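You operate a simulated robot arm through the tools that you are given. There is no shell and no other tool. Be economical: measure what you need, move in short steps, check, and stop when the job is done.

The job below is to be done with a simulated robot arm. You get a single attempt, and the scene is never put back.

## Task
Put the pen pot in the white bowl. Then put the green tent card on top of the steel pad.
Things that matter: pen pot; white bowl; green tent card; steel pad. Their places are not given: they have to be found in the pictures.

It is judged by the outcome, as a careful person would: the job done as asked, and still so three seconds after it is handed in. It fails if anything else is knocked over, pushed out of place, dropped, spilled or broken.

## Robot
A 7-joint arm with a two-finger parallel gripper, fixed in place. Base frame: the origin is at the foot of the arm, x ahead of it, y to its left, z up; the work surface is at about z = 0. Units: m, degrees, N and s.
With the tool pointing down near the work surface it reaches from about 0.22 to 0.58 m from the base axis. Its first joint turns from -66.0 to 66.0 degrees. Payload 2.5 kg.
The tool frame sits at the grasp point between the pads (the TCP): z along the fingers, y along the line on which they close. The tips reach 0.023 m beyond it. The gripper opens to 0.094 m. The fingers are 0.038 m wide and 0.01 m thick; the gripper's body (0.054 by 0.096 m) begins 0.039 m behind the TCP.
Orientation is told as [roll, pitch, yaw] about the base's x, y, z axes, in that order, counted from this pose: with the fingers straight down and closing along the base's y, the tool's x points along the base's -x, its y along +y and its z along -z.

## Interface
- The arm moves only by the tool send_rows. Its argument "increments" is one flat list of numbers, 7 for each row, row after row: the turn, a rotation vector about the tool's x, y, z in degrees, then the shift along the tool's x, y, z in m, then the finger opening in m, from 0 to 0.094. In form: [rx, ry, rz, x, y, z, grip, rx, ry, rz, x, y, z, grip, ...]. A call has 1 to 8 rows; each row shifts and turns the commanded pose from where the row before left it, along the tool's axes as they then stand. Each row takes 0.2 s and may step no farther than 0.05 m and 8.6 degrees from the row before; otherwise, or with a gripper value out of range, the whole call is refused. Where a pose cannot be reached the arm comes as near as it can. A force on the tool above 40 N (or 10 N above the force at the start of the call, whichever is more), or a blocked arm, ends the call early, and 0.2 s more pass. Each finger travels about 0.108 m/s and halts on what it meets, pressing with about 37 N; the grip force reading is that of the motor and also rises with nothing between the fingers. The clock runs only during rows and for 0.2 s after the last one: add rows that do not move to give the fingers time. It gives the time, the measured TCP pose, the force on the tool (base axes), the opening and the grip force at its end, in the units of the frame above (readings bear some noise).
- Cameras (640 x 400 px; columns grow to the right, rows downward): "scene" is fixed at [0.1132, -0.4091, 0.5323]; the picture's right is [0.84, -0.54, 0.00], its down [-0.36, -0.56, -0.75] and it looks along [0.40, 0.63, -0.67] (base axes); focal length 254 px, centre (320, 200). "wrist" rides on the gripper at [-0.039, 0, -0.044] in the tool frame; the picture's right is [0.00, -1.00, 0.00], its down [0.97, 0.00, -0.24] and it looks along [0.24, 0.00, 0.97] (tool axes); focal length 218 px, centre (320, 200).
- grab_frame(camera): a new picture of that camera. It takes no simulated time.
- locate(camera, pixels): there is no depth. For up to 12 entries [column, row, z] of the newest picture of that camera ("zoom" is the newest enlarged one), the place [x, y] in the base frame at which the ray of that pixel passes the height z, good to about 0.002 m. It takes no simulated time.
- zoom(camera, box): a new picture of the part [left, top, right, bottom] of that camera's present view, enlarged. It takes no simulated time.
- finish_job(): hands the job in; it is judged then, once.

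Go step by step. Measure first, check grasps and placings, and put right what went wrong. The budget is 80 turns and 54 pictures, counting those below and the enlarged ones. Unless the task says otherwise, let go and move clear before handing in, and close with one line.

The tools are called after "Request:" as name(argument=value, ...) on one line, values as JSON. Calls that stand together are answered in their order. send_rows: Moves the arm, as the interface text tells. Its arguments: {"type":"object","properties":{"increments":{"type":"array","items":{"type":"number"}}},"required":["increments"]} The other tools are called the same way: grab_frame (camera) takes a picture; locate (camera, pixels) gives the place at which the rays of pixels pass given heights; zoom (camera, box) takes an enlarged picture of a part of a camera's view; finish_job () hands the job in.

At the start:

```text
clock: 0.0
eef_pos: [0.451, 0.0994, 0.3183]
tcp_rot: [-0.1, 0.0, -0.1]
wrist_force: [0.2, 0.3, 0.6]
finger_gap: 0.0939
gripper_force: 0.2
```

scene: 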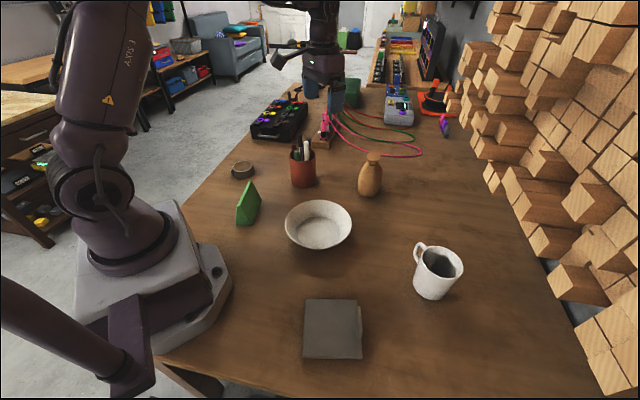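
wrist: 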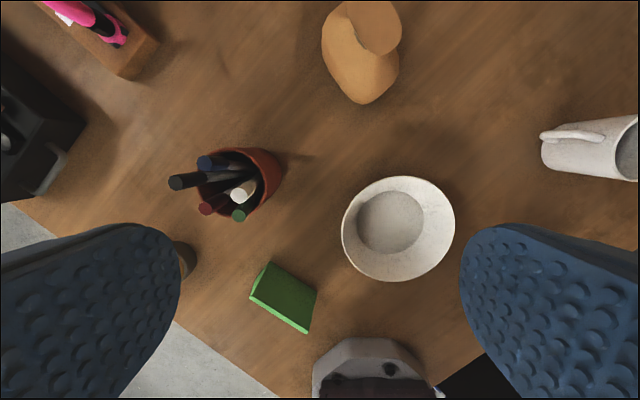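

The scene shows the pen pot at about (303,168), the bowl at (318,225), the green card at (248,203) and a grey pad at (333,328). I'll enlarge these to measure them.

Request:
zoom(camera="scene", box=[220, 120, 380, 260])

Request:
locate(camera="scene", pixels=[[303, 187, 0], [303, 155, 0.08], [292, 183, 0], [316, 183, 0], [318, 248, 0], [285, 222, 0.04], [352, 222, 0.04], [318, 202, 0.04], [304, 357, 0], [362, 357, 0], [307, 300, 0.02], [357, 300, 0.02]])

Request:
locate(camera="wrist", pixels=[[398, 228, 0.0], [342, 228, 0.04], [455, 228, 0.04], [398, 177, 0.04], [398, 281, 0.04], [250, 296, 0], [307, 333, 0], [270, 262, 0.05], [316, 291, 0.05], [240, 180, 0.08], [283, 170, 0.08], [315, 285, 0]])

Request:
zoom(camera="wrist", box=[150, 120, 350, 345])

```text
2.86 times, centred on (300, 190) of scene
```

zoom: 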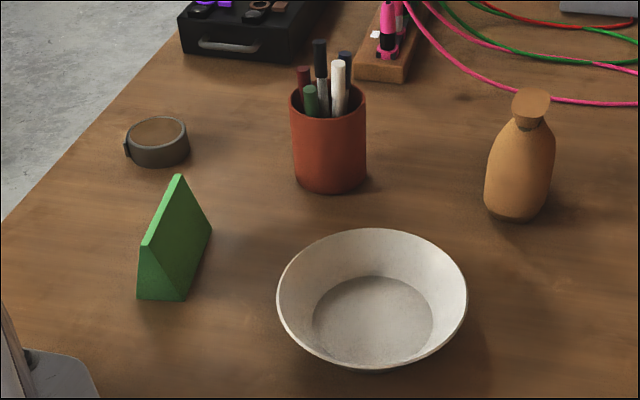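

```text
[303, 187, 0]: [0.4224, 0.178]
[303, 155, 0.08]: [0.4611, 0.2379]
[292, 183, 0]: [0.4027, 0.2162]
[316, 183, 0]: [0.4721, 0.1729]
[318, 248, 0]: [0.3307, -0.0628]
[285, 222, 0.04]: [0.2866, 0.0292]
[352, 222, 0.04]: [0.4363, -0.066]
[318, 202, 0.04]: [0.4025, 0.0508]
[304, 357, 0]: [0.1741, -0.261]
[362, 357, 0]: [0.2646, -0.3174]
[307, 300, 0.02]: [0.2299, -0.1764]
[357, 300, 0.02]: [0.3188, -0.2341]
```

```text
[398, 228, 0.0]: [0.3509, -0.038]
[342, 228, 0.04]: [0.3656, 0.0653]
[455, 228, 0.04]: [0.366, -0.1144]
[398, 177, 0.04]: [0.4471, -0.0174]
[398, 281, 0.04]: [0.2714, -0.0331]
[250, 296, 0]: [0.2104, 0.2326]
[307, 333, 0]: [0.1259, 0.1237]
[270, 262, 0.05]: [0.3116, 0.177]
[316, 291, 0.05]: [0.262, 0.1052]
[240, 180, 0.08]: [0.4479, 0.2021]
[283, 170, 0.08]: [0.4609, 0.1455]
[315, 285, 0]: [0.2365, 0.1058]
```

```text
1.78 times, centred on (250, 232) of wrist
```

zoom: 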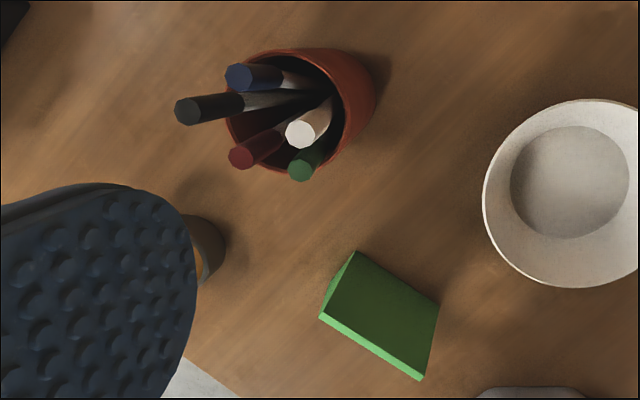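

Both views show the items clearly. I'll locate the card's corners and the pot's rim and base centres in the wrist zoom, then in the scene zoom.

Request:
locate(camera="zoom", pixels=[[320, 318, 0], [320, 318, 0.06], [420, 379, 0], [420, 379, 0.06], [355, 252, 0], [438, 304, 0], [355, 252, 0.06], [438, 304, 0.06], [300, 105, 0.08], [300, 105, 0.1], [340, 110, 0.0], [568, 182, 0.01]])

Request:
zoom(camera="scene", box=[220, 120, 380, 260])

Request:
locate(camera="zoom", pixels=[[138, 298, 0], [185, 300, 0], [212, 228, 0], [143, 245, 0.04], [143, 245, 0.06], [178, 175, 0.04], [178, 175, 0.06], [329, 103, 0.08], [329, 103, 0.1], [331, 175, 0.0], [295, 175, 0], [364, 175, 0]])

Request:
locate(camera="zoom", pixels=[[291, 103, 0.08], [367, 103, 0.08], [329, 83, 0.08], [329, 122, 0.08], [373, 316, 0.01], [372, 295, 0.04], [372, 295, 0.05], [277, 295, 0.05], [467, 295, 0.05], [372, 228, 0.05], [372, 365, 0.05], [340, 62, 0.12]])

Request:
zoom(camera="scene", box=[280, 280, 400, 380])

```text
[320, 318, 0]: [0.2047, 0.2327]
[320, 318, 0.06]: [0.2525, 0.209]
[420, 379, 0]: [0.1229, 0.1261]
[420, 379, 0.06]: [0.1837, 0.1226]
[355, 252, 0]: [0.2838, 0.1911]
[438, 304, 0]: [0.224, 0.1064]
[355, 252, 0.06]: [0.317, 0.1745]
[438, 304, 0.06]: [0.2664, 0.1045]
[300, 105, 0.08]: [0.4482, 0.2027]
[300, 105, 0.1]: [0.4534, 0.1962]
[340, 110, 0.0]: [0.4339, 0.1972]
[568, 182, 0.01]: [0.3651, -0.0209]
```

```text
2.86 times, centred on (300, 190) of scene
```

zoom: 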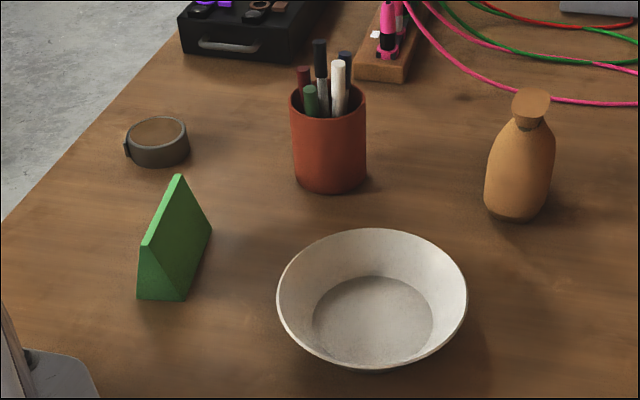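

```text
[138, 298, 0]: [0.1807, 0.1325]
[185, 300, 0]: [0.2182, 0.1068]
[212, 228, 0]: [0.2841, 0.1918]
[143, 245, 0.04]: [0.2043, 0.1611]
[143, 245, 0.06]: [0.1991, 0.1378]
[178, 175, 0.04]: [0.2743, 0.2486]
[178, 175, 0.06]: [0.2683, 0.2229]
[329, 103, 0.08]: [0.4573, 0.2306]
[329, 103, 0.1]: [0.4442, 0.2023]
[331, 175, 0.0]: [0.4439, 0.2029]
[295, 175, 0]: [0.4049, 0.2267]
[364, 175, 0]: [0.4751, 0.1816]
```

```text
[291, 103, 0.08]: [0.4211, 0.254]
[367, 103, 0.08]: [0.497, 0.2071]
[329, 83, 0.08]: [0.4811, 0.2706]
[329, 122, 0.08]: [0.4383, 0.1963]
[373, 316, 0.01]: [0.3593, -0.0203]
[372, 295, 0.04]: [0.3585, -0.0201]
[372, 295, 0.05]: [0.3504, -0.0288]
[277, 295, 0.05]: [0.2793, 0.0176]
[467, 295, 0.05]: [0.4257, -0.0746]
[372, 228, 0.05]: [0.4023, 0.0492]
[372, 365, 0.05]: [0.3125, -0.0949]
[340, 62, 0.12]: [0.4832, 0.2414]
```

```text
4.00 times, centred on (340, 330) of scene
```

zoom: 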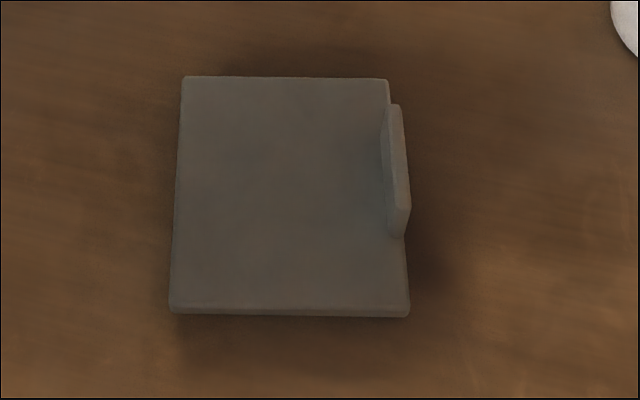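

The pot's centre comes out near (0.444, 0.203) with its rim at about z=0.10, and the bowl's centre near (0.359, -0.02) with its rim at about 0.04. Next I need the heights of the pen tips, the pot's width and the pad's corners.

Request:
locate(camera="scene", pixels=[[300, 134.8, 0.12], [300, 134.8, 0.16], [306.3, 141.7, 0.12], [306.3, 141.7, 0.16], [308.7, 138.6, 0.12], [308.7, 138.6, 0.16], [294.1, 144.5, 0.12], [294.1, 144.5, 0.16], [289.9, 156.1, 0.1], [316.4, 156.1, 0.1], [303.2, 149, 0.1], [303.2, 162.7, 0.1]])

Request:
locate(camera="wrist", pixels=[[172, 182, 0.12], [172, 182, 0.16], [238.8, 194.4, 0.12], [238.8, 194.4, 0.16], [203.9, 162.3, 0.12], [203.9, 162.3, 0.16], [205, 207.8, 0.12], [205, 207.8, 0.16], [238.8, 215, 0.12], [238.8, 215, 0.16]])

Request:
locate(camera="zoom", pixels=[[185, 77, 0.015], [388, 80, 0.015], [408, 307, 0.015], [170, 307, 0.015], [170, 315, 0], [409, 317, 0], [395, 104, 0.02], [410, 208, 0.02], [395, 104, 0.035], [410, 208, 0.035], [403, 236, 0.0], [388, 236, 0.015]])

```text
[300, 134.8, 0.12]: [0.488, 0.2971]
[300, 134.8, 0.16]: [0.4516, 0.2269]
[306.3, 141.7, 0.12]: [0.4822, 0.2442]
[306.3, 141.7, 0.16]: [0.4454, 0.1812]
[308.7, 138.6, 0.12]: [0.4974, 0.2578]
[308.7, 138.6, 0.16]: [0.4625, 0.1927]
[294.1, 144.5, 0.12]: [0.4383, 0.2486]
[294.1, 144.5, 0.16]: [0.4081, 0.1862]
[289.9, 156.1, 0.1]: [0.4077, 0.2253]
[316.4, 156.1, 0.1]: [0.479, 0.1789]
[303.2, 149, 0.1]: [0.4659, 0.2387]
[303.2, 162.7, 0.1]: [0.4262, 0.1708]
```

```text
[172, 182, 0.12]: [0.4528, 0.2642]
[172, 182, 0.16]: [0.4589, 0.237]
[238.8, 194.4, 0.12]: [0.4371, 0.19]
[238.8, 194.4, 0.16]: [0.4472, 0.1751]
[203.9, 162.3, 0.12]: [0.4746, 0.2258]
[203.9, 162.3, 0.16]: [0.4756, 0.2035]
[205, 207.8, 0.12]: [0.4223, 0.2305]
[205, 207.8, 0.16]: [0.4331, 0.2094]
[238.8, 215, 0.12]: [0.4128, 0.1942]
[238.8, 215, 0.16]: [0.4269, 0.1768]
```

```text
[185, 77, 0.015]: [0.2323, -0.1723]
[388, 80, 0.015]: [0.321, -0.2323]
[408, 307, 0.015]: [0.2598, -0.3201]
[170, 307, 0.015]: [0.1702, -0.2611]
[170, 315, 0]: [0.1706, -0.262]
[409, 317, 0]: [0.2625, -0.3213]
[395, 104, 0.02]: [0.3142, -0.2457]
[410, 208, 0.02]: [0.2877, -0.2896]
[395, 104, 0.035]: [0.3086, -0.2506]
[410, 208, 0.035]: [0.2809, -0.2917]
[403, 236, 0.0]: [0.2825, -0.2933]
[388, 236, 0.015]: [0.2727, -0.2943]
```

The pen tips stand at about 0.14–0.16, so a grasp from above would hit them. The pot is about 0.083 wide, so I'll take it from the side with the tool about 30° below horizontal at azimuth 45°, between the card and the bowl. First I'll turn high up in free space.

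Request:
send_rows(increments=[0, 0, 0, 0.04, 0, 0, 0.094, 0, 0, 0, 0.04, 0, 0, 0.094, 0, 0, -7.5, 0, 0, 0, 0.094, 0, 0, -7.5, 0, 0, 0, 0.094, 0, 0, -7.5, 0, 0, 0, 0.094, 0, 0, -7.5, 0, 0, 0, 0.094, 0, 0, -7.5, 0, 0, 0, 0.094, 0, 0, -7.5, 0, 0, 0, 0.094])

Request:
send_rows(increments=[0, -7.5, 0, 0, 0, 0, 0.094, 0, -7.5, 0, 0, 0, 0, 0.094, 0, -7.5, 0, 0, 0, 0, 0.094, 0, -7.5, 0, 0, 0, 0, 0.094, 0, -7.5, 0, 0, 0, 0, 0.094, 0, -7.5, 0, 0, 0, 0, 0.094, 0, -7.5, 0, 0, 0, 0, 0.094, 0, -7.5, 0, 0, 0, 0, 0.094])

```text
clock: 1.8
eef_pos: [0.3719, 0.1, 0.3185]
tcp_rot: [0.0, 0.0, 45.1]
wrist_force: [-0.2, -0.2, -0.6]
finger_gap: 0.0942
gripper_force: 0.0
```

```text
clock: 3.6
eef_pos: [0.3711, 0.0992, 0.3183]
tcp_rot: [0.0, -60.1, 44.9]
wrist_force: [0.4, 0.8, 0.4]
finger_gap: 0.0941
gripper_force: 0.0
```

The tilted pose is reachable. Next is the stand-off, about 0.11 m short of the pot along the tool axis, and a wrist picture there.

Request:
send_rows(increments=[0, 0, 0, 0.0353, 0.0055, 0.0255, 0.094, 0, 0, 0, 0.0353, 0.0055, 0.0255, 0.094, 0, 0, 0, 0.0353, 0.0055, 0.0255, 0.094, 0, 0, 0, 0.0353, 0.0055, 0.0255, 0.094, 0, 0, 0, 0, 0, 0, 0.094])

Request:
grab_frame(camera="wrist")

Request:
grab_frame(camera="scene")

```text
clock: 4.8
eef_pos: [0.3671, 0.1271, 0.1446]
tcp_rot: [-0.1, -60.1, 45.2]
wrist_force: [-0.1, 0.5, 0.1]
finger_gap: 0.0939
gripper_force: 0.1
```

```text
47 pictures are left
```

wrist: 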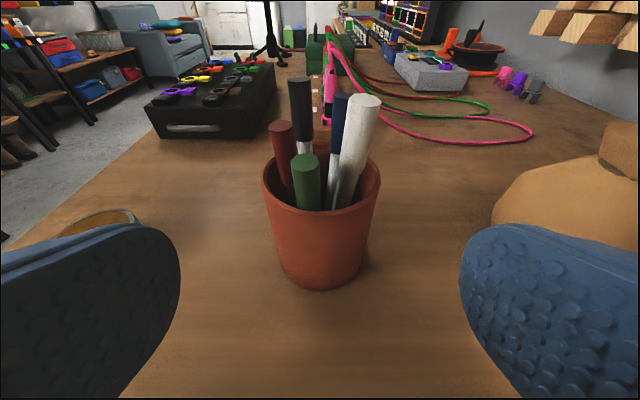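

```text
46 pictures are left
```

scene: 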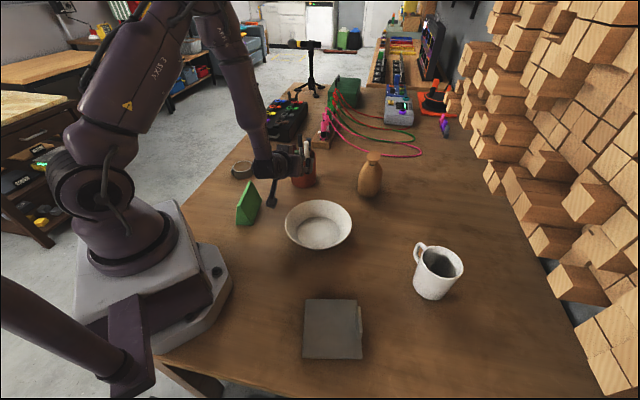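

The pot is centred in the wrist view, with its rim at columns 262–380 and its base around 321. I'll confirm its centre and width from this pose.

Request:
locate(camera="wrist", pixels=[[262, 186, 0.1], [380, 186, 0.1], [321, 213, 0.1], [321, 290, 0.0], [282, 270, 0.0], [361, 270, 0], [320, 155, 0.1], [308, 158, 0.12], [365, 98, 0.16]])

```text
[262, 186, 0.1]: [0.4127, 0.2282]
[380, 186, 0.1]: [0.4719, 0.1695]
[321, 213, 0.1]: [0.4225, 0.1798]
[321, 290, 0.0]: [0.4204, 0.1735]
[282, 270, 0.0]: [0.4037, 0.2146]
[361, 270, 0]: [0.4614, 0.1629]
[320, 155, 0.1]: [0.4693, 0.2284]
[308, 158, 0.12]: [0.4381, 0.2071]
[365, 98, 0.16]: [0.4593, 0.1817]
```

The pot's axis is about (0.444, 0.202) and its rim about 0.082 wide, so the approach line is right to about 1 mm. I'll advance along the tool axis.

Request:
send_rows(increments=[0, 0, 0, 0, 0, 0.022, 0.094, 0, 0, 0, 0, 0, 0.022, 0.094, 0, 0, 0, 0, 0, 0.022, 0.094, 0, 0, 0, 0, 0, 0.022, 0.094, 0, 0, 0, 0, 0, 0.021, 0.094, 0, 0, 0, 0, 0, 0, 0.094])

Request:
grab_frame(camera="wrist")

Request:
zoom(camera="scene", box=[220, 100, 400, 240])

```text
clock: 6.2
eef_pos: [0.4349, 0.1936, 0.0897]
tcp_rot: [0.1, -60.0, 45.0]
wrist_force: [-1.2, -0.6, 0.1]
finger_gap: 0.0941
gripper_force: 0.1
```

```text
45 pictures are left
```

wrist: 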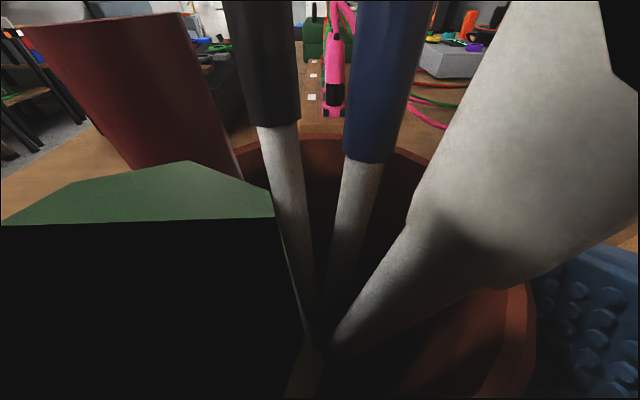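

```text
2.86 times, centred on (310, 170) of scene
```

zoom: 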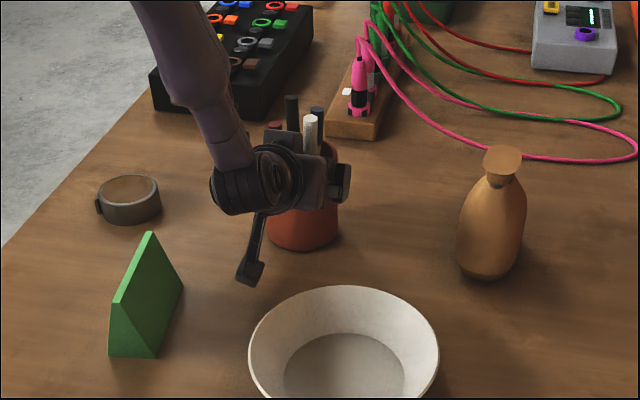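

The fingers straddle the pot without contact. A rod with a foot hangs below the wrist at zoom (250,270), which I must keep clear of the bowl. Closing now.

Request:
send_rows(increments=[0, 0, 0, 0, 0, 0, 0.07, 0, 0, 0, 0, 0, 0, 0.07, 0, 0, 0, 0, 0, 0, 0.07])

Request:
locate(camera="zoom", pixels=[[250, 278, 0.0], [250, 278, 0.02], [250, 278, 0.04], [250, 278, 0.06], [250, 278, 0.08], [250, 278, 0.1], [268, 205, 0.08], [268, 205, 0.1], [268, 205, 0.12]])

```text
clock: 7.0
eef_pos: [0.435, 0.1933, 0.0886]
tcp_rot: [0.0, -60.0, 44.9]
wrist_force: [0.4, -0.8, 0.0]
finger_gap: 0.085
gripper_force: 36.4
```

```text
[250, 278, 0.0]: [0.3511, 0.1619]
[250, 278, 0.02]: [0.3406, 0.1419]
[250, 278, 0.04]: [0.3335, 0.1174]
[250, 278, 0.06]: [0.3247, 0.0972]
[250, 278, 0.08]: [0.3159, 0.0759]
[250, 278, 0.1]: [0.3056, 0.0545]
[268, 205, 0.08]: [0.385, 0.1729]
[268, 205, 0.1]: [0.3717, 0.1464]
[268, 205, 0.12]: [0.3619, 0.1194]
```

The pot is gripped at a gap of 0.085 with 36 N. I'll lift it straight up 0.10 m and check.

Request:
send_rows(increments=[0, 0, 0, -0.0217, 0, -0.0125, 0.07, 0, 0, 0, -0.0217, 0, -0.0125, 0.07, 0, 0, 0, -0.0217, 0, -0.0125, 0.07, 0, 0, 0, -0.0217, 0, -0.0125, 0.07, 0, 0, 0, 0, 0, 0, 0.07])

Request:
zoom(camera="scene", box=[200, 60, 400, 260])

```text
clock: 8.2
eef_pos: [0.4349, 0.1948, 0.1902]
tcp_rot: [0.0, -60.0, 45.0]
wrist_force: [0.0, 0.1, -0.5]
finger_gap: 0.0699
gripper_force: 0.1
```

```text
2.00 times, centred on (300, 160) of scene
```

zoom: 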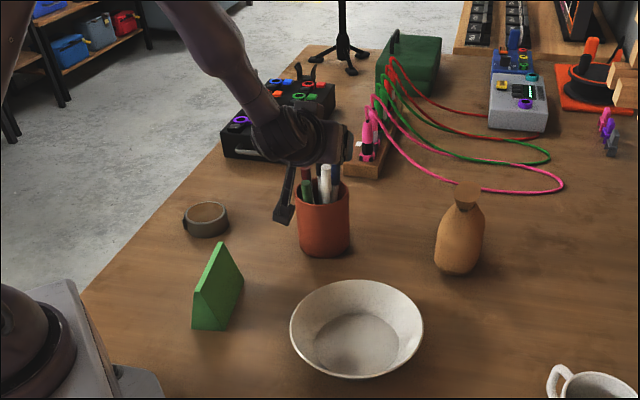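

The gap closed to 0.070, so the grip slipped. The pot is still standing at zoom (323,225). I'll re-measure where it is now.

Request:
zoom(camera="scene", box=[260, 110, 360, 200])

Request:
grab_frame(camera="wrist")

```text
4.44 times, centred on (310, 155) of scene
```

zoom: 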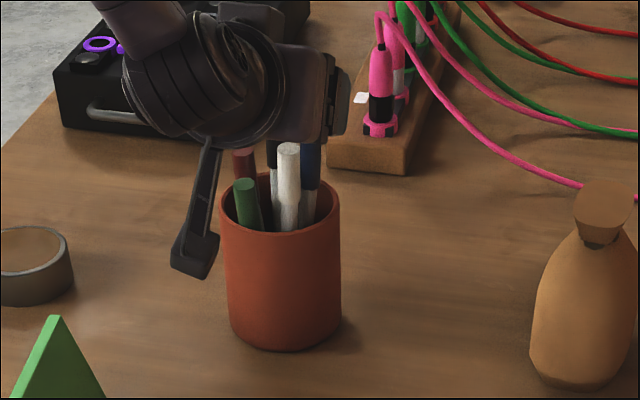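

```text
41 pictures are left
```

wrist: 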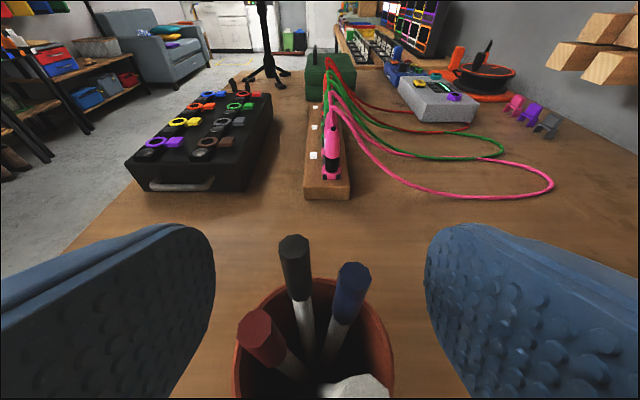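

Request:
locate(camera="zoom", pixels=[[218, 203, 0.1], [341, 203, 0.1], [280, 203, 0.1], [280, 172, 0.1], [280, 233, 0.1], [286, 350, 0.0], [231, 318, 0.0], [342, 318, 0.0], [280, 203, 0.095]])

Request:
locate(camera="wrist", pixels=[[235, 350, 0.1], [394, 350, 0.1], [315, 278, 0.1], [315, 278, 0.095]])

```text
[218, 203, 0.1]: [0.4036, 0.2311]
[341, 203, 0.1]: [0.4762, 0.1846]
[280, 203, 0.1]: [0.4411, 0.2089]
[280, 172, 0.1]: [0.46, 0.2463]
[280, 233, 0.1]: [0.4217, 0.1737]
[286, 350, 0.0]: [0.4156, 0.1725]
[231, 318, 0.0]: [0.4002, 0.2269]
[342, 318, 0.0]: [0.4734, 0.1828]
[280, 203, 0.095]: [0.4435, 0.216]
```

```text
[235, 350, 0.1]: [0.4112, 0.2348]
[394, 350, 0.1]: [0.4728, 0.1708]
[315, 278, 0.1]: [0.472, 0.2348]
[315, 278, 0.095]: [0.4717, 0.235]
```

The pot shifted only a few mm, to about (0.441, 0.2045). The last grasp sat too near the finger tips, so I'll open, shift sideways 2.5 mm, come down with the pot deeper in the pads, and grip harder.

Request:
send_rows(increments=[0, 0, 0, 0, 0.0025, 0, 0.094, 0, 0, 0, 0, 0, 0, 0.094, 0, 0, 0, 0.0212, 0, 0.0131, 0.094, 0, 0, 0, 0.0212, 0, 0.0131, 0.094, 0, 0, 0, 0.0212, 0, 0.0131, 0.094, 0, 0, 0, 0.0212, 0, 0.0131, 0.094, 0, 0, 0, 0, 0, 0, 0.094])

Request:
grab_frame(camera="wrist")

Request:
zoom(camera="scene", box=[260, 110, 360, 200])

```text
clock: 9.8
eef_pos: [0.434, 0.1982, 0.0902]
tcp_rot: [0.0, -60.0, 45.0]
wrist_force: [-0.2, -0.5, -0.3]
finger_gap: 0.0944
gripper_force: 0.0
```

```text
40 pictures are left
```

wrist: 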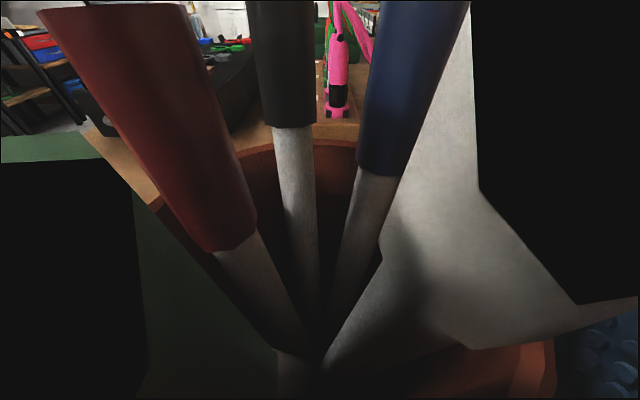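

```text
4.44 times, centred on (310, 155) of scene
```

zoom: 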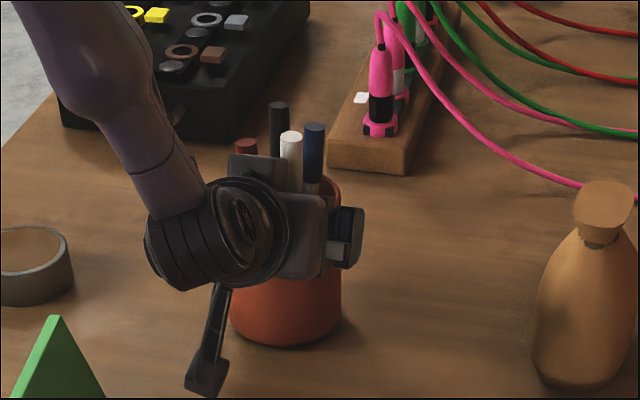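

There is no contact force and the pot sits deeper in the pads. I'll close fully, then test with a 10 mm lift.

Request:
send_rows(increments=[0, 0, 0, 0, 0, 0, 0.0, 0, 0, 0, 0, 0, 0, 0.0, 0, 0, 0, 0, 0, 0, 0.0])

Request:
send_rows(increments=[0, 0, 0, -0.0043, 0, -0.0025, 0.0, 0, 0, 0, -0.0043, 0, -0.0025, 0.0, 0, 0, 0, 0, 0, 0, 0])

Request:
zoom(camera="scene", box=[260, 110, 360, 200])

```text
clock: 10.6
eef_pos: [0.4337, 0.197, 0.091]
tcp_rot: [0.0, -59.9, 45.0]
wrist_force: [-0.3, -1.4, 0.0]
finger_gap: 0.085
gripper_force: 37.1
```

```text
clock: 11.4
eef_pos: [0.4331, 0.1993, 0.099]
tcp_rot: [-0.1, -59.9, 45.0]
wrist_force: [0.5, -0.2, -2.4]
finger_gap: 0.0851
gripper_force: 37.2
```

```text
4.44 times, centred on (310, 155) of scene
```

zoom: 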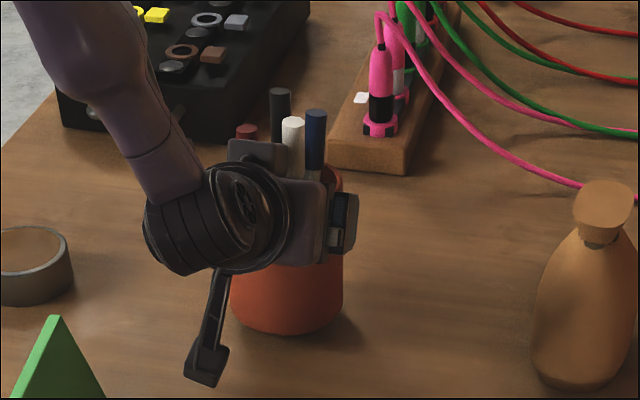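

The pot has come up (its bottom edge went from row 346 to about 334), with the gap steady at 0.085 and a load of about 2.4 N. I'll continue lifting gently.

Request:
send_rows(increments=[0, 0, 0, -0.01, 0, -0.00577, 0.0, 0, 0, 0, -0.012, 0, -0.00693, 0.0, 0, 0, 0, -0.012, 0, -0.00693, 0, 0, 0, 0, -0.012, 0, -0.00693, 0, 0, 0, 0, -0.01, 0, -0.00577, 0, 0, 0, 0, 0, 0, 0, 0])

Request:
zoom(camera="scene", box=[220, 80, 400, 240])

```text
clock: 12.8
eef_pos: [0.4353, 0.1981, 0.165]
tcp_rot: [0.0, -60.0, 45.0]
wrist_force: [-0.2, 0.1, -1.9]
finger_gap: 0.0852
gripper_force: 36.8
```

```text
2.50 times, centred on (310, 160) of scene
```

zoom: 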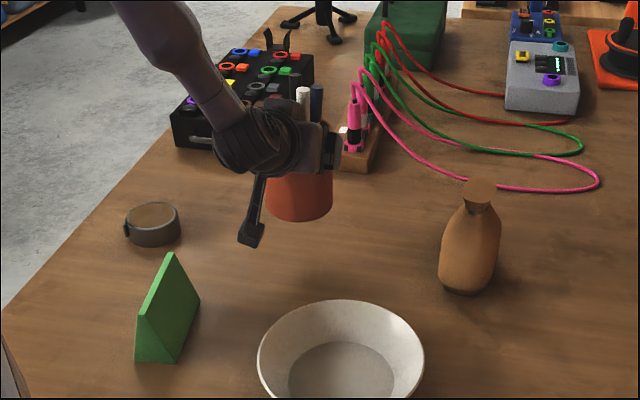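

The pot is held upright and clear. I'll carry it across to above the bowl centre.

Request:
send_rows(increments=[0, 0, 0, 0.007, -0.0065, -0.0122, 0, 0, 0, 0, 0.0145, -0.0134, -0.025, 0, 0, 0, 0, 0.0145, -0.0134, -0.025, 0, 0, 0, 0, 0.0145, -0.0134, -0.025, 0, 0, 0, 0, 0.0145, -0.0134, -0.025, 0, 0, 0, 0, 0.0145, -0.0134, -0.025, 0, 0, 0, 0, 0.0145, -0.0134, -0.025, 0, 0, 0, 0, 0.0142, -0.0135, -0.0252, 0])

Request:
grab_frame(camera="scene")

```text
clock: 14.6
eef_pos: [0.3527, -0.0267, 0.1654]
tcp_rot: [-0.1, -59.9, 45.0]
wrist_force: [0.0, -0.1, -2.7]
finger_gap: 0.0851
gripper_force: 36.9
```

```text
36 pictures are left
```

scene: 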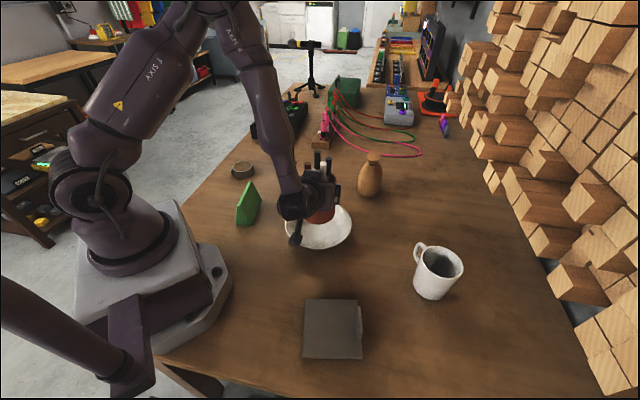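

The pot is over the bowl at TCP (0.3527, -0.0267). I'll lower it 58 mm, then look.

Request:
send_rows(increments=[0, 0, 0, 0.0125, 0, 0.00725, 0, 0, 0, 0, 0.0125, 0, 0.00725, 0, 0, 0, 0, 0.0125, 0, 0.00725, 0, 0, 0, 0, 0.0125, 0, 0.00725, 0, 0, 0, 0, 0, 0, 0, 0])

Request:
zoom(camera="scene", box=[260, 140, 380, 260])

```text
clock: 15.8
eef_pos: [0.3524, -0.0266, 0.1071]
tcp_rot: [-0.1, -60.0, 45.0]
wrist_force: [0.0, -0.5, -2.1]
finger_gap: 0.0852
gripper_force: 37.2
```

```text
3.33 times, centred on (320, 200) of scene
```

zoom: 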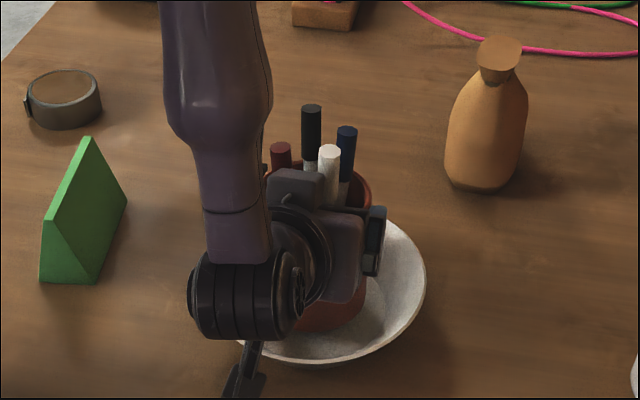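

The pot's bottom is about 16 mm above the table, inside the bowl and centred. I'll lower it in 3 mm steps and watch the force.

Request:
send_rows(increments=[0, 0, 0, 0.0026, 0, 0.0015, 0, 0, 0, 0, 0.0026, 0, 0.0015, 0, 0, 0, 0, 0, 0, 0, 0])

Request:
send_rows(increments=[0, 0, 0, 0.0017, 0, 0.001, 0, 0, 0, 0, 0, 0, 0, 0])

```text
clock: 16.6
eef_pos: [0.3531, -0.0272, 0.1012]
tcp_rot: [0.1, -60.0, 45.1]
wrist_force: [0.1, 0.5, -3.1]
finger_gap: 0.085
gripper_force: 37.2
```

```text
clock: 17.2
eef_pos: [0.3532, -0.0272, 0.1]
tcp_rot: [0.0, -60.1, 44.9]
wrist_force: [0.2, 0.9, -2.6]
finger_gap: 0.0852
gripper_force: 36.6
```

Request:
send_rows(increments=[0, 0, 0, 0.0017, 0, 0.001, 0, 0, 0, 0, 0, 0, 0, 0])

Request:
send_rows(increments=[0, 0, 0, 0.0017, 0, 0.001, 0, 0, 0, 0, 0, 0, 0, 0])

Request:
zoom(camera="scene", box=[290, 180, 360, 260])

```text
clock: 17.8
eef_pos: [0.353, -0.0251, 0.0973]
tcp_rot: [0.0, -60.1, 45.0]
wrist_force: [-2.1, -0.9, 4.2]
finger_gap: 0.085
gripper_force: 37.1
```

```text
clock: 18.4
eef_pos: [0.3535, -0.0256, 0.0974]
tcp_rot: [-0.2, -60.5, 45.2]
wrist_force: [-10.2, -3.9, 31.2]
finger_gap: 0.085
gripper_force: 36.8
```

```text
5.00 times, centred on (325, 220) of scene
```

zoom: 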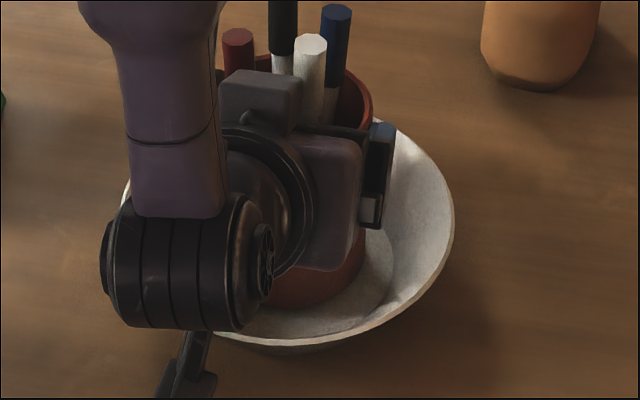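

Contact is made: the force rose to 31 N at z of about 0.0974. I'll ease up 2 mm, open, and then back out along the tool axis.

Request:
send_rows(increments=[0, 0, 0, -0.0017, 0, -0.001, 0, 0, 0, 0, 0, 0, 0, 0.094, 0, 0, 0, 0, 0, 0, 0.094, 0, 0, 0, 0, 0, 0, 0.094])

Request:
zoom(camera="scene", box=[260, 140, 380, 260])

```text
clock: 19.4
eef_pos: [0.3532, -0.0243, 0.0966]
tcp_rot: [-0.1, -60.0, 45.0]
wrist_force: [-0.3, -0.5, -0.7]
finger_gap: 0.0937
gripper_force: 0.0
```

```text
3.33 times, centred on (320, 200) of scene
```

zoom: 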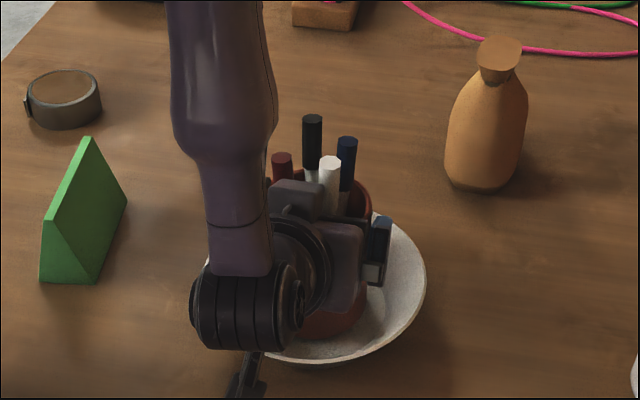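

The fingers are open with no load. I'll lift straight up, slowly, past the pen tips.

Request:
send_rows(increments=[0, 0, 0, -0.0087, 0, -0.005, 0.094, 0, 0, 0, -0.013, 0, -0.0075, 0.094, 0, 0, 0, -0.0217, 0, -0.0125, 0.094, 0, 0, 0, -0.0217, 0, -0.0125, 0.094, 0, 0, 0, -0.0217, 0, -0.0125, 0.094, 0, 0, 0, -0.0217, 0, -0.0125, 0.094, 0, 0, 0, -0.0217, 0, -0.0125, 0.094, 0, 0, 0, -0.0217, 0, -0.0125, 0.094])

Request:
grab_frame(camera="scene")

Request:
zoom(camera="scene", box=[260, 140, 380, 260])

```text
clock: 21.2
eef_pos: [0.3545, -0.0265, 0.2732]
tcp_rot: [0.0, -60.0, 45.0]
wrist_force: [0.3, 0.1, -0.4]
finger_gap: 0.094
gripper_force: 0.1
```

```text
32 pictures are left
```

scene: 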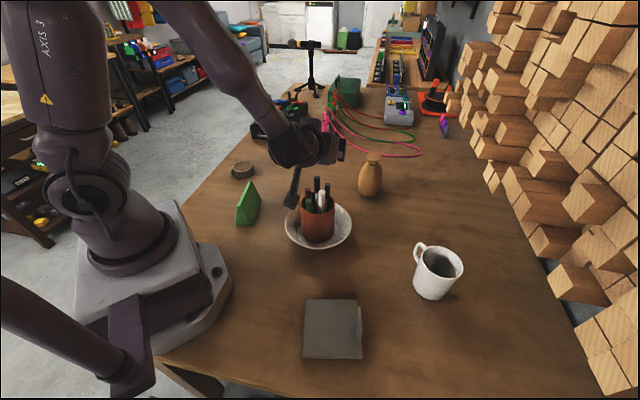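

```text
3.33 times, centred on (320, 200) of scene
```

zoom: 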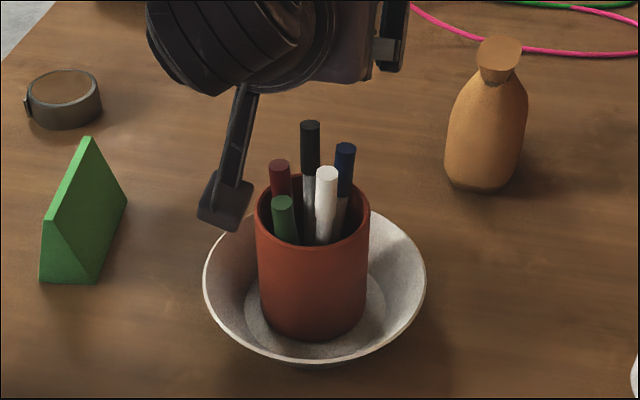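

The pot stands upright in the bowl. Now I'll bring the tool back to pointing down and move it above the card at about (0.2325, 0.162), turned so the fingers close across its ridge.

Request:
send_rows(increments=[0, 7.5, 0, 0, 0, 0, 0.094, 0, 7.5, 0, 0, 0, 0, 0.094, 0, 7.5, 0, 0, 0, 0, 0.094, 0, 7.5, 0, 0, 0, 0, 0.094, 0, 7.5, 0, 0, 0, 0, 0.094, 0, 7.5, 0, 0, 0, 0, 0.094, 0, 7.5, 0, 0, 0, 0, 0.094, 0, 7.5, 0, 0, 0, 0, 0.094])

```text
clock: 23.0
eef_pos: [0.354, -0.0259, 0.273]
tcp_rot: [-0.2, 0.1, 45.0]
wrist_force: [-0.8, 0.4, -0.6]
finger_gap: 0.0942
gripper_force: 0.0
```

Request:
send_rows(increments=[0, 0, -7, 0, 0, 0, 0.094, 0, 0, 0, -0.0122, 0.0353, 0.0, 0.094, 0, 0, 0, -0.0122, 0.0353, 0.0, 0.094, 0, 0, 0, -0.0122, 0.0353, 0.0, 0.094, 0, 0, 0, -0.0122, 0.0353, 0.0177, 0.094, 0, 0, 0, -0.0122, 0.0353, 0.0177, 0.094, 0, 0, 0, -0.0122, 0.0353, 0.0177, 0.094, 0, 0, 0, 0, 0, 0, 0.094])

Request:
grab_frame(camera="wrist")

Request:
zoom(camera="scene", box=[210, 170, 290, 240])

```text
clock: 24.8
eef_pos: [0.2299, 0.1627, 0.2192]
tcp_rot: [0.1, 0.0, 52.0]
wrist_force: [0.7, -0.3, 0.2]
finger_gap: 0.0939
gripper_force: 0.1
```

```text
30 pictures are left
```

wrist: 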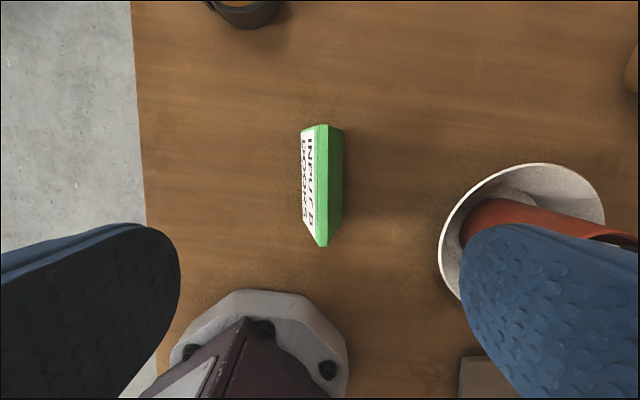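

```text
5.71 times, centred on (250, 205) of scene
```

zoom: 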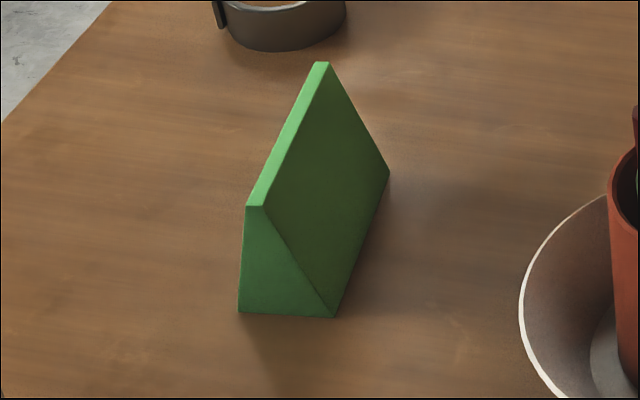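

The card is a tapered block with a narrow flat top: the strip runs from (322,125) to (322,245) in the wrist view, along the tool as wanted. I'll measure its ends and the right bottom edge.

Request:
locate(camera="wrist", pixels=[[322, 125, 0.076], [322, 246, 0.076], [315, 185, 0.076], [328, 185, 0.076], [343, 131, 0.0], [340, 223, 0.0], [302, 132, 0.0], [304, 223, 0.0], [343, 180, 0.0], [302, 180, 0.0]])

Request:
locate(camera="zoom", pixels=[[254, 206, 0.076], [322, 62, 0.076], [254, 206, 0.07], [322, 62, 0.07], [239, 312, 0.0], [335, 317, 0.0], [389, 174, 0.0]])

```text
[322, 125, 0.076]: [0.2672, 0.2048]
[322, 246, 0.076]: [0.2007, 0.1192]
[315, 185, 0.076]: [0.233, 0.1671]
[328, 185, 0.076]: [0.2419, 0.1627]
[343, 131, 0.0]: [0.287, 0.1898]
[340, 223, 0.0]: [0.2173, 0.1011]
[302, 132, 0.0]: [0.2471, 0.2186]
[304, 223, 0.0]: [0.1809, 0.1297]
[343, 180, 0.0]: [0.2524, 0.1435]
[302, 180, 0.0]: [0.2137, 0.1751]
```

```text
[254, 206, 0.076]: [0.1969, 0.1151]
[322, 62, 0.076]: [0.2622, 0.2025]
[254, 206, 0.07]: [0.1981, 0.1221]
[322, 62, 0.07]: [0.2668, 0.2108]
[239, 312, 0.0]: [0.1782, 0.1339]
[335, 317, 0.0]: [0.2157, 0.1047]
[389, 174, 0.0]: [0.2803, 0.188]
```

The card's centre is about (0.2335, 0.161) and its top about 0.075. I'll centre on it and come most of the way down, then check.

Request:
send_rows(increments=[0, 0, 0, -0.001, -0.004, 0, 0.094, 0, 0, 0, 0, 0, 0.035, 0.094, 0, 0, 0, 0, 0, 0.035, 0.094, 0, 0, 0, 0, 0, 0.03, 0.094, 0, 0, 0, 0, 0, 0.03, 0.094, 0, 0, 0, 0, 0, 0, 0.094])

Request:
grab_frame(camera="wrist")

Request:
zoom(camera="scene", box=[190, 120, 310, 240])

```text
clock: 26.2
eef_pos: [0.2351, 0.16, 0.0896]
tcp_rot: [0.0, 0.0, 52.0]
wrist_force: [0.1, 0.3, -1.0]
finger_gap: 0.094
gripper_force: 0.1
```

```text
28 pictures are left
```

wrist: 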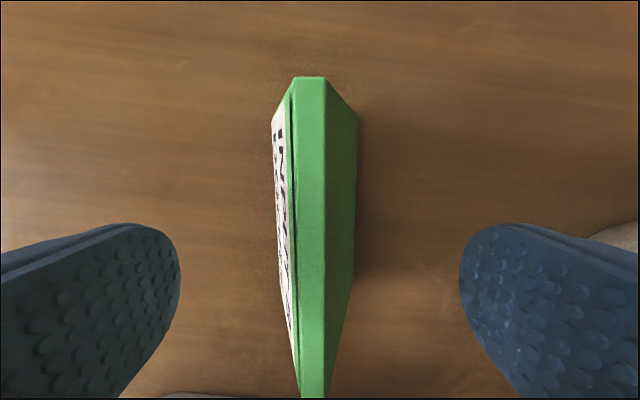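

```text
3.33 times, centred on (250, 180) of scene
```

zoom: 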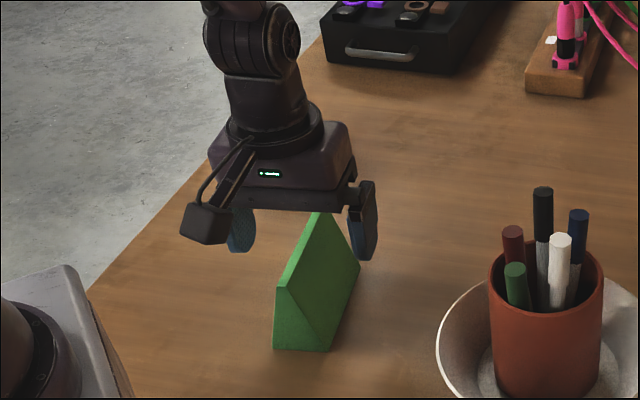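

The fingers straddle the card and are centred: the ridge runs along column ~313 and the finger tips sit at 180 and 460. Before going lower I'll check the height of the box on the rod at zoom (205,243).

Request:
locate(camera="zoom", pixels=[[205, 243, 0.06], [205, 243, 0.08], [205, 243, 0.1], [205, 243, 0.12], [205, 243, 0.14], [205, 243, 0.16], [205, 243, 0.18]])

Request:
locate(camera="wrist", pixels=[[311, 77, 0.075], [313, 390, 0.075], [272, 122, 0.0], [359, 120, 0.0], [357, 275, 0.0], [278, 270, 0]])

```text
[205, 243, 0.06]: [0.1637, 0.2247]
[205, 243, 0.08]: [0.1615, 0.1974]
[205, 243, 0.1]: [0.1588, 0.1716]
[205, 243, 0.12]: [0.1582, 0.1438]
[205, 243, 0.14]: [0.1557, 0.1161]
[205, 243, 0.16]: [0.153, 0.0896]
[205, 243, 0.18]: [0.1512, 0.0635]
```

```text
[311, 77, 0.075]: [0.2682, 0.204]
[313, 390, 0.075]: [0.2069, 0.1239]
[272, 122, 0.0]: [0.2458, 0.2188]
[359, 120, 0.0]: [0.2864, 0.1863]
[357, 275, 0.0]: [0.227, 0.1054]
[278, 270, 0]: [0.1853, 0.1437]
```

The box is at z≈0.18, well clear. I'll go down to TCP 0.045 and close.

Request:
send_rows(increments=[0, 0, 0, 0, 0.001, 0.0225, 0.094, 0, 0, 0, 0, 0, 0.022, 0.094, 0, 0, 0, 0, 0, 0, 0.06, 0, 0, 0, 0, 0, 0, 0.0, 0, 0, 0, 0, 0, 0, 0, 0, 0, 0, 0, 0, 0, 0, 0, 0, 0, 0, 0, 0, 0])

Request:
zoom(camera="scene", box=[190, 140, 290, 240])

```text
clock: 27.8
eef_pos: [0.2332, 0.1614, 0.0461]
tcp_rot: [0.0, 0.0, 52.1]
wrist_force: [0.5, -0.4, 0.5]
finger_gap: 0.0357
gripper_force: 37.1
```

```text
4.00 times, centred on (240, 190) of scene
```

zoom: 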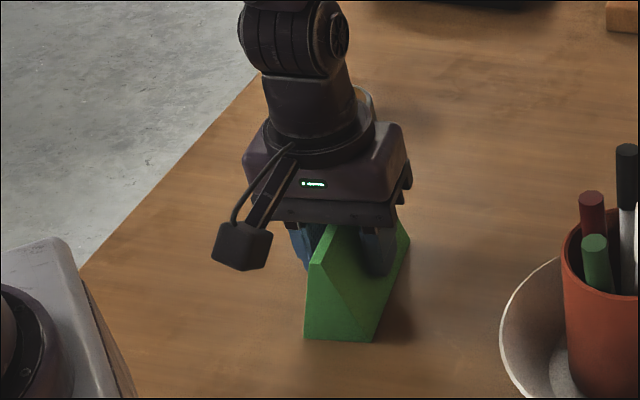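

The card is gripped at a gap of 0.036 with 37 N. I'll test with a small lift.

Request:
send_rows(increments=[0, 0, 0, 0, 0, -0.006, 0, 0, 0, 0, 0, 0, -0.006, 0, 0, 0, 0, 0, 0, -0.01, 0, 0, 0, 0, 0, 0, 0, 0])

Request:
zoom(camera="scene", box=[190, 140, 290, 240])

```text
clock: 28.8
eef_pos: [0.2339, 0.1618, 0.0672]
tcp_rot: [0.0, 0.0, 52.1]
wrist_force: [-0.2, 0.7, -0.5]
finger_gap: 0.0357
gripper_force: 36.8
```

```text
4.00 times, centred on (240, 190) of scene
```

zoom: 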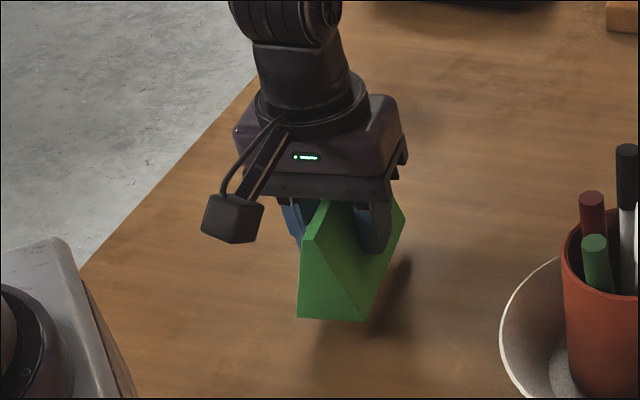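

The card lifted level with the gap unchanged. I'll raise it above the height of the pens.

Request:
send_rows(increments=[0, 0, 0, 0, 0, -0.02, 0, 0, 0, 0, 0, 0, -0.03, 0, 0, 0, 0, 0, 0, -0.03, 0, 0, 0, 0, 0, 0, -0.03, 0, 0, 0, 0, 0, 0, -0.03, 0, 0, 0, 0, 0, 0, -0.03, 0, 0, 0, 0, 0, 0, -0.02, 0, 0, 0, 0, 0, 0, 0, 0])

```text
clock: 30.6
eef_pos: [0.2352, 0.1606, 0.2582]
tcp_rot: [0.0, -0.1, 52.0]
wrist_force: [0.1, -0.3, 0.3]
finger_gap: 0.0356
gripper_force: 37.5
```

Now across to the pad side in two legs, swinging slightly outward to stay in reach.

Request:
send_rows(increments=[0, 0, 0, 0.0206, -0.0278, 0, 0, 0, 0, 0, 0.0206, -0.0278, 0, 0, 0, 0, 0, 0.0206, -0.0278, 0, 0, 0, 0, 0, 0.0206, -0.0278, 0, 0, 0, 0, 0, 0.0206, -0.0278, 0, 0, 0, 0, 0, 0.0206, -0.0278, 0, 0, 0, 0, 0, 0, 0, 0, 0])

Request:
send_rows(increments=[0, 0, 0, 0.0273, -0.0128, 0, 0, 0, 0, 0, 0.0273, -0.0128, 0, 0, 0, 0, 0, 0.0273, -0.0128, 0, 0, 0, 0, 0, 0.0273, -0.0128, 0, 0, 0, 0, 0, 0.0273, -0.0128, 0, 0, 0, 0, 0, 0.0273, -0.0128, 0, 0, 0, 0, 0, 0.0273, -0.0128, 0, 0, 0, 0, -3, 0, 0, 0, 0])

Request:
grab_frame(camera="scene")

Request:
grab_frame(camera="wrist")

```text
clock: 32.2
eef_pos: [0.2884, -0.0418, 0.2581]
tcp_rot: [-0.1, 0.0, 52.0]
wrist_force: [-0.2, 0.5, -0.4]
finger_gap: 0.0353
gripper_force: 37.3
```

```text
clock: 34.0
eef_pos: [0.2422, -0.2445, 0.2576]
tcp_rot: [0.0, 0.0, 55.0]
wrist_force: [-0.5, -0.3, -0.2]
finger_gap: 0.0349
gripper_force: 36.6
```

```text
24 pictures are left
```

scene: 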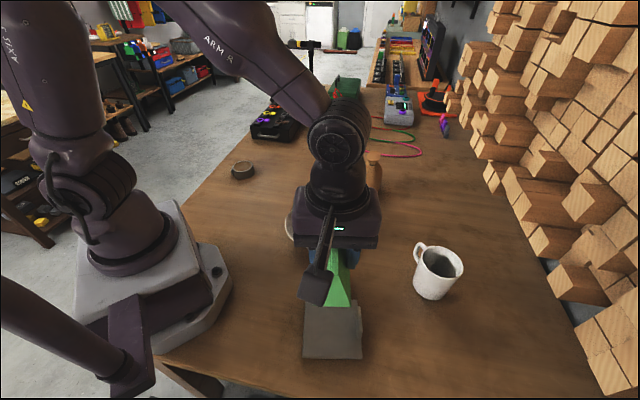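

```text
23 pictures are left
```

wrist: 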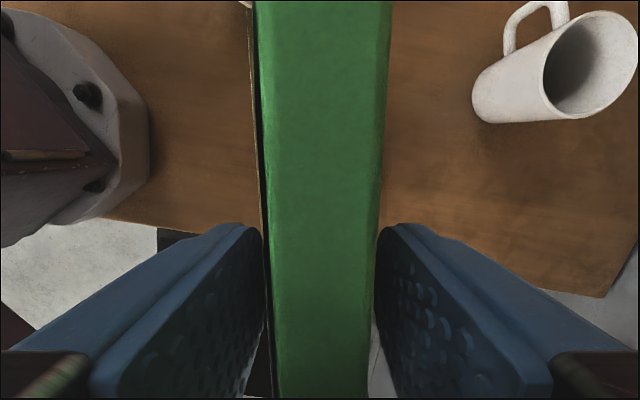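

The card is above the pad at (0.242, -0.2445) with yaw 55°, matching the pad's edges. The tab is on the pad's right edge, so the fingers will only open partly. I'll lower to just above the pad.

Request:
send_rows(increments=[0, 0, 0, 0, 0, 0.03, 0, 0, 0, 0, 0, 0, 0.035, 0, 0, 0, 0, 0, 0, 0.035, 0, 0, 0, 0, 0, 0, 0.035, 0, 0, 0, 0, 0, 0, 0.03, 0, 0, 0, 0, 0, 0, 0.015, 0, 0, 0, 0, 0, 0, 0, 0])

Request:
zoom(camera="scene", box=[270, 240, 410, 390])

```text
clock: 35.6
eef_pos: [0.2429, -0.244, 0.0776]
tcp_rot: [0.0, 0.0, 55.0]
wrist_force: [0.2, 0.7, -0.5]
finger_gap: 0.0348
gripper_force: 36.5
```

```text
2.67 times, centred on (340, 315) of scene
```

zoom: 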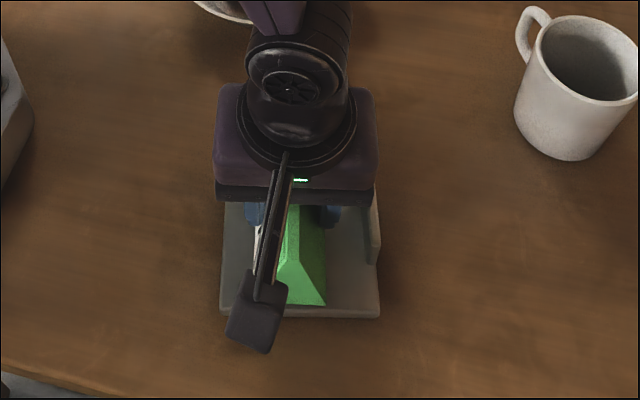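

The card lines up over the pad, clear of the tab. I'll lower it in small steps until it touches.

Request:
send_rows(increments=[0, 0, 0, 0, 0, 0.006, 0, 0, 0, 0, 0, 0, 0.005, 0, 0, 0, 0, 0, 0, 0, 0])

Request:
send_rows(increments=[0, 0, 0, 0, 0, 0.003, 0, 0, 0, 0, 0, 0, 0, 0])

Request:
send_rows(increments=[0, 0, 0, 0, 0, 0.002, 0, 0, 0, 0, 0, 0, 0, 0])

```text
clock: 36.4
eef_pos: [0.2425, -0.245, 0.066]
tcp_rot: [0.0, 0.0, 55.0]
wrist_force: [0.2, -0.4, -0.1]
finger_gap: 0.0352
gripper_force: 36.8
```

```text
clock: 37.0
eef_pos: [0.2422, -0.2451, 0.0655]
tcp_rot: [-0.1, 0.0, 55.0]
wrist_force: [-6.3, 6.4, 34.6]
finger_gap: 0.035
gripper_force: 37.0
```

```text
clock: 37.3
eef_pos: [0.2442, -0.2451, 0.0648]
tcp_rot: [-0.1, 0.1, 55.0]
wrist_force: [-2.5, 2.8, 11.2]
finger_gap: 0.0348
gripper_force: 36.9
stopped in row 1: the force on the tool passed its limit (the readings are from after the stop); the commanded pose is now the measured one
```

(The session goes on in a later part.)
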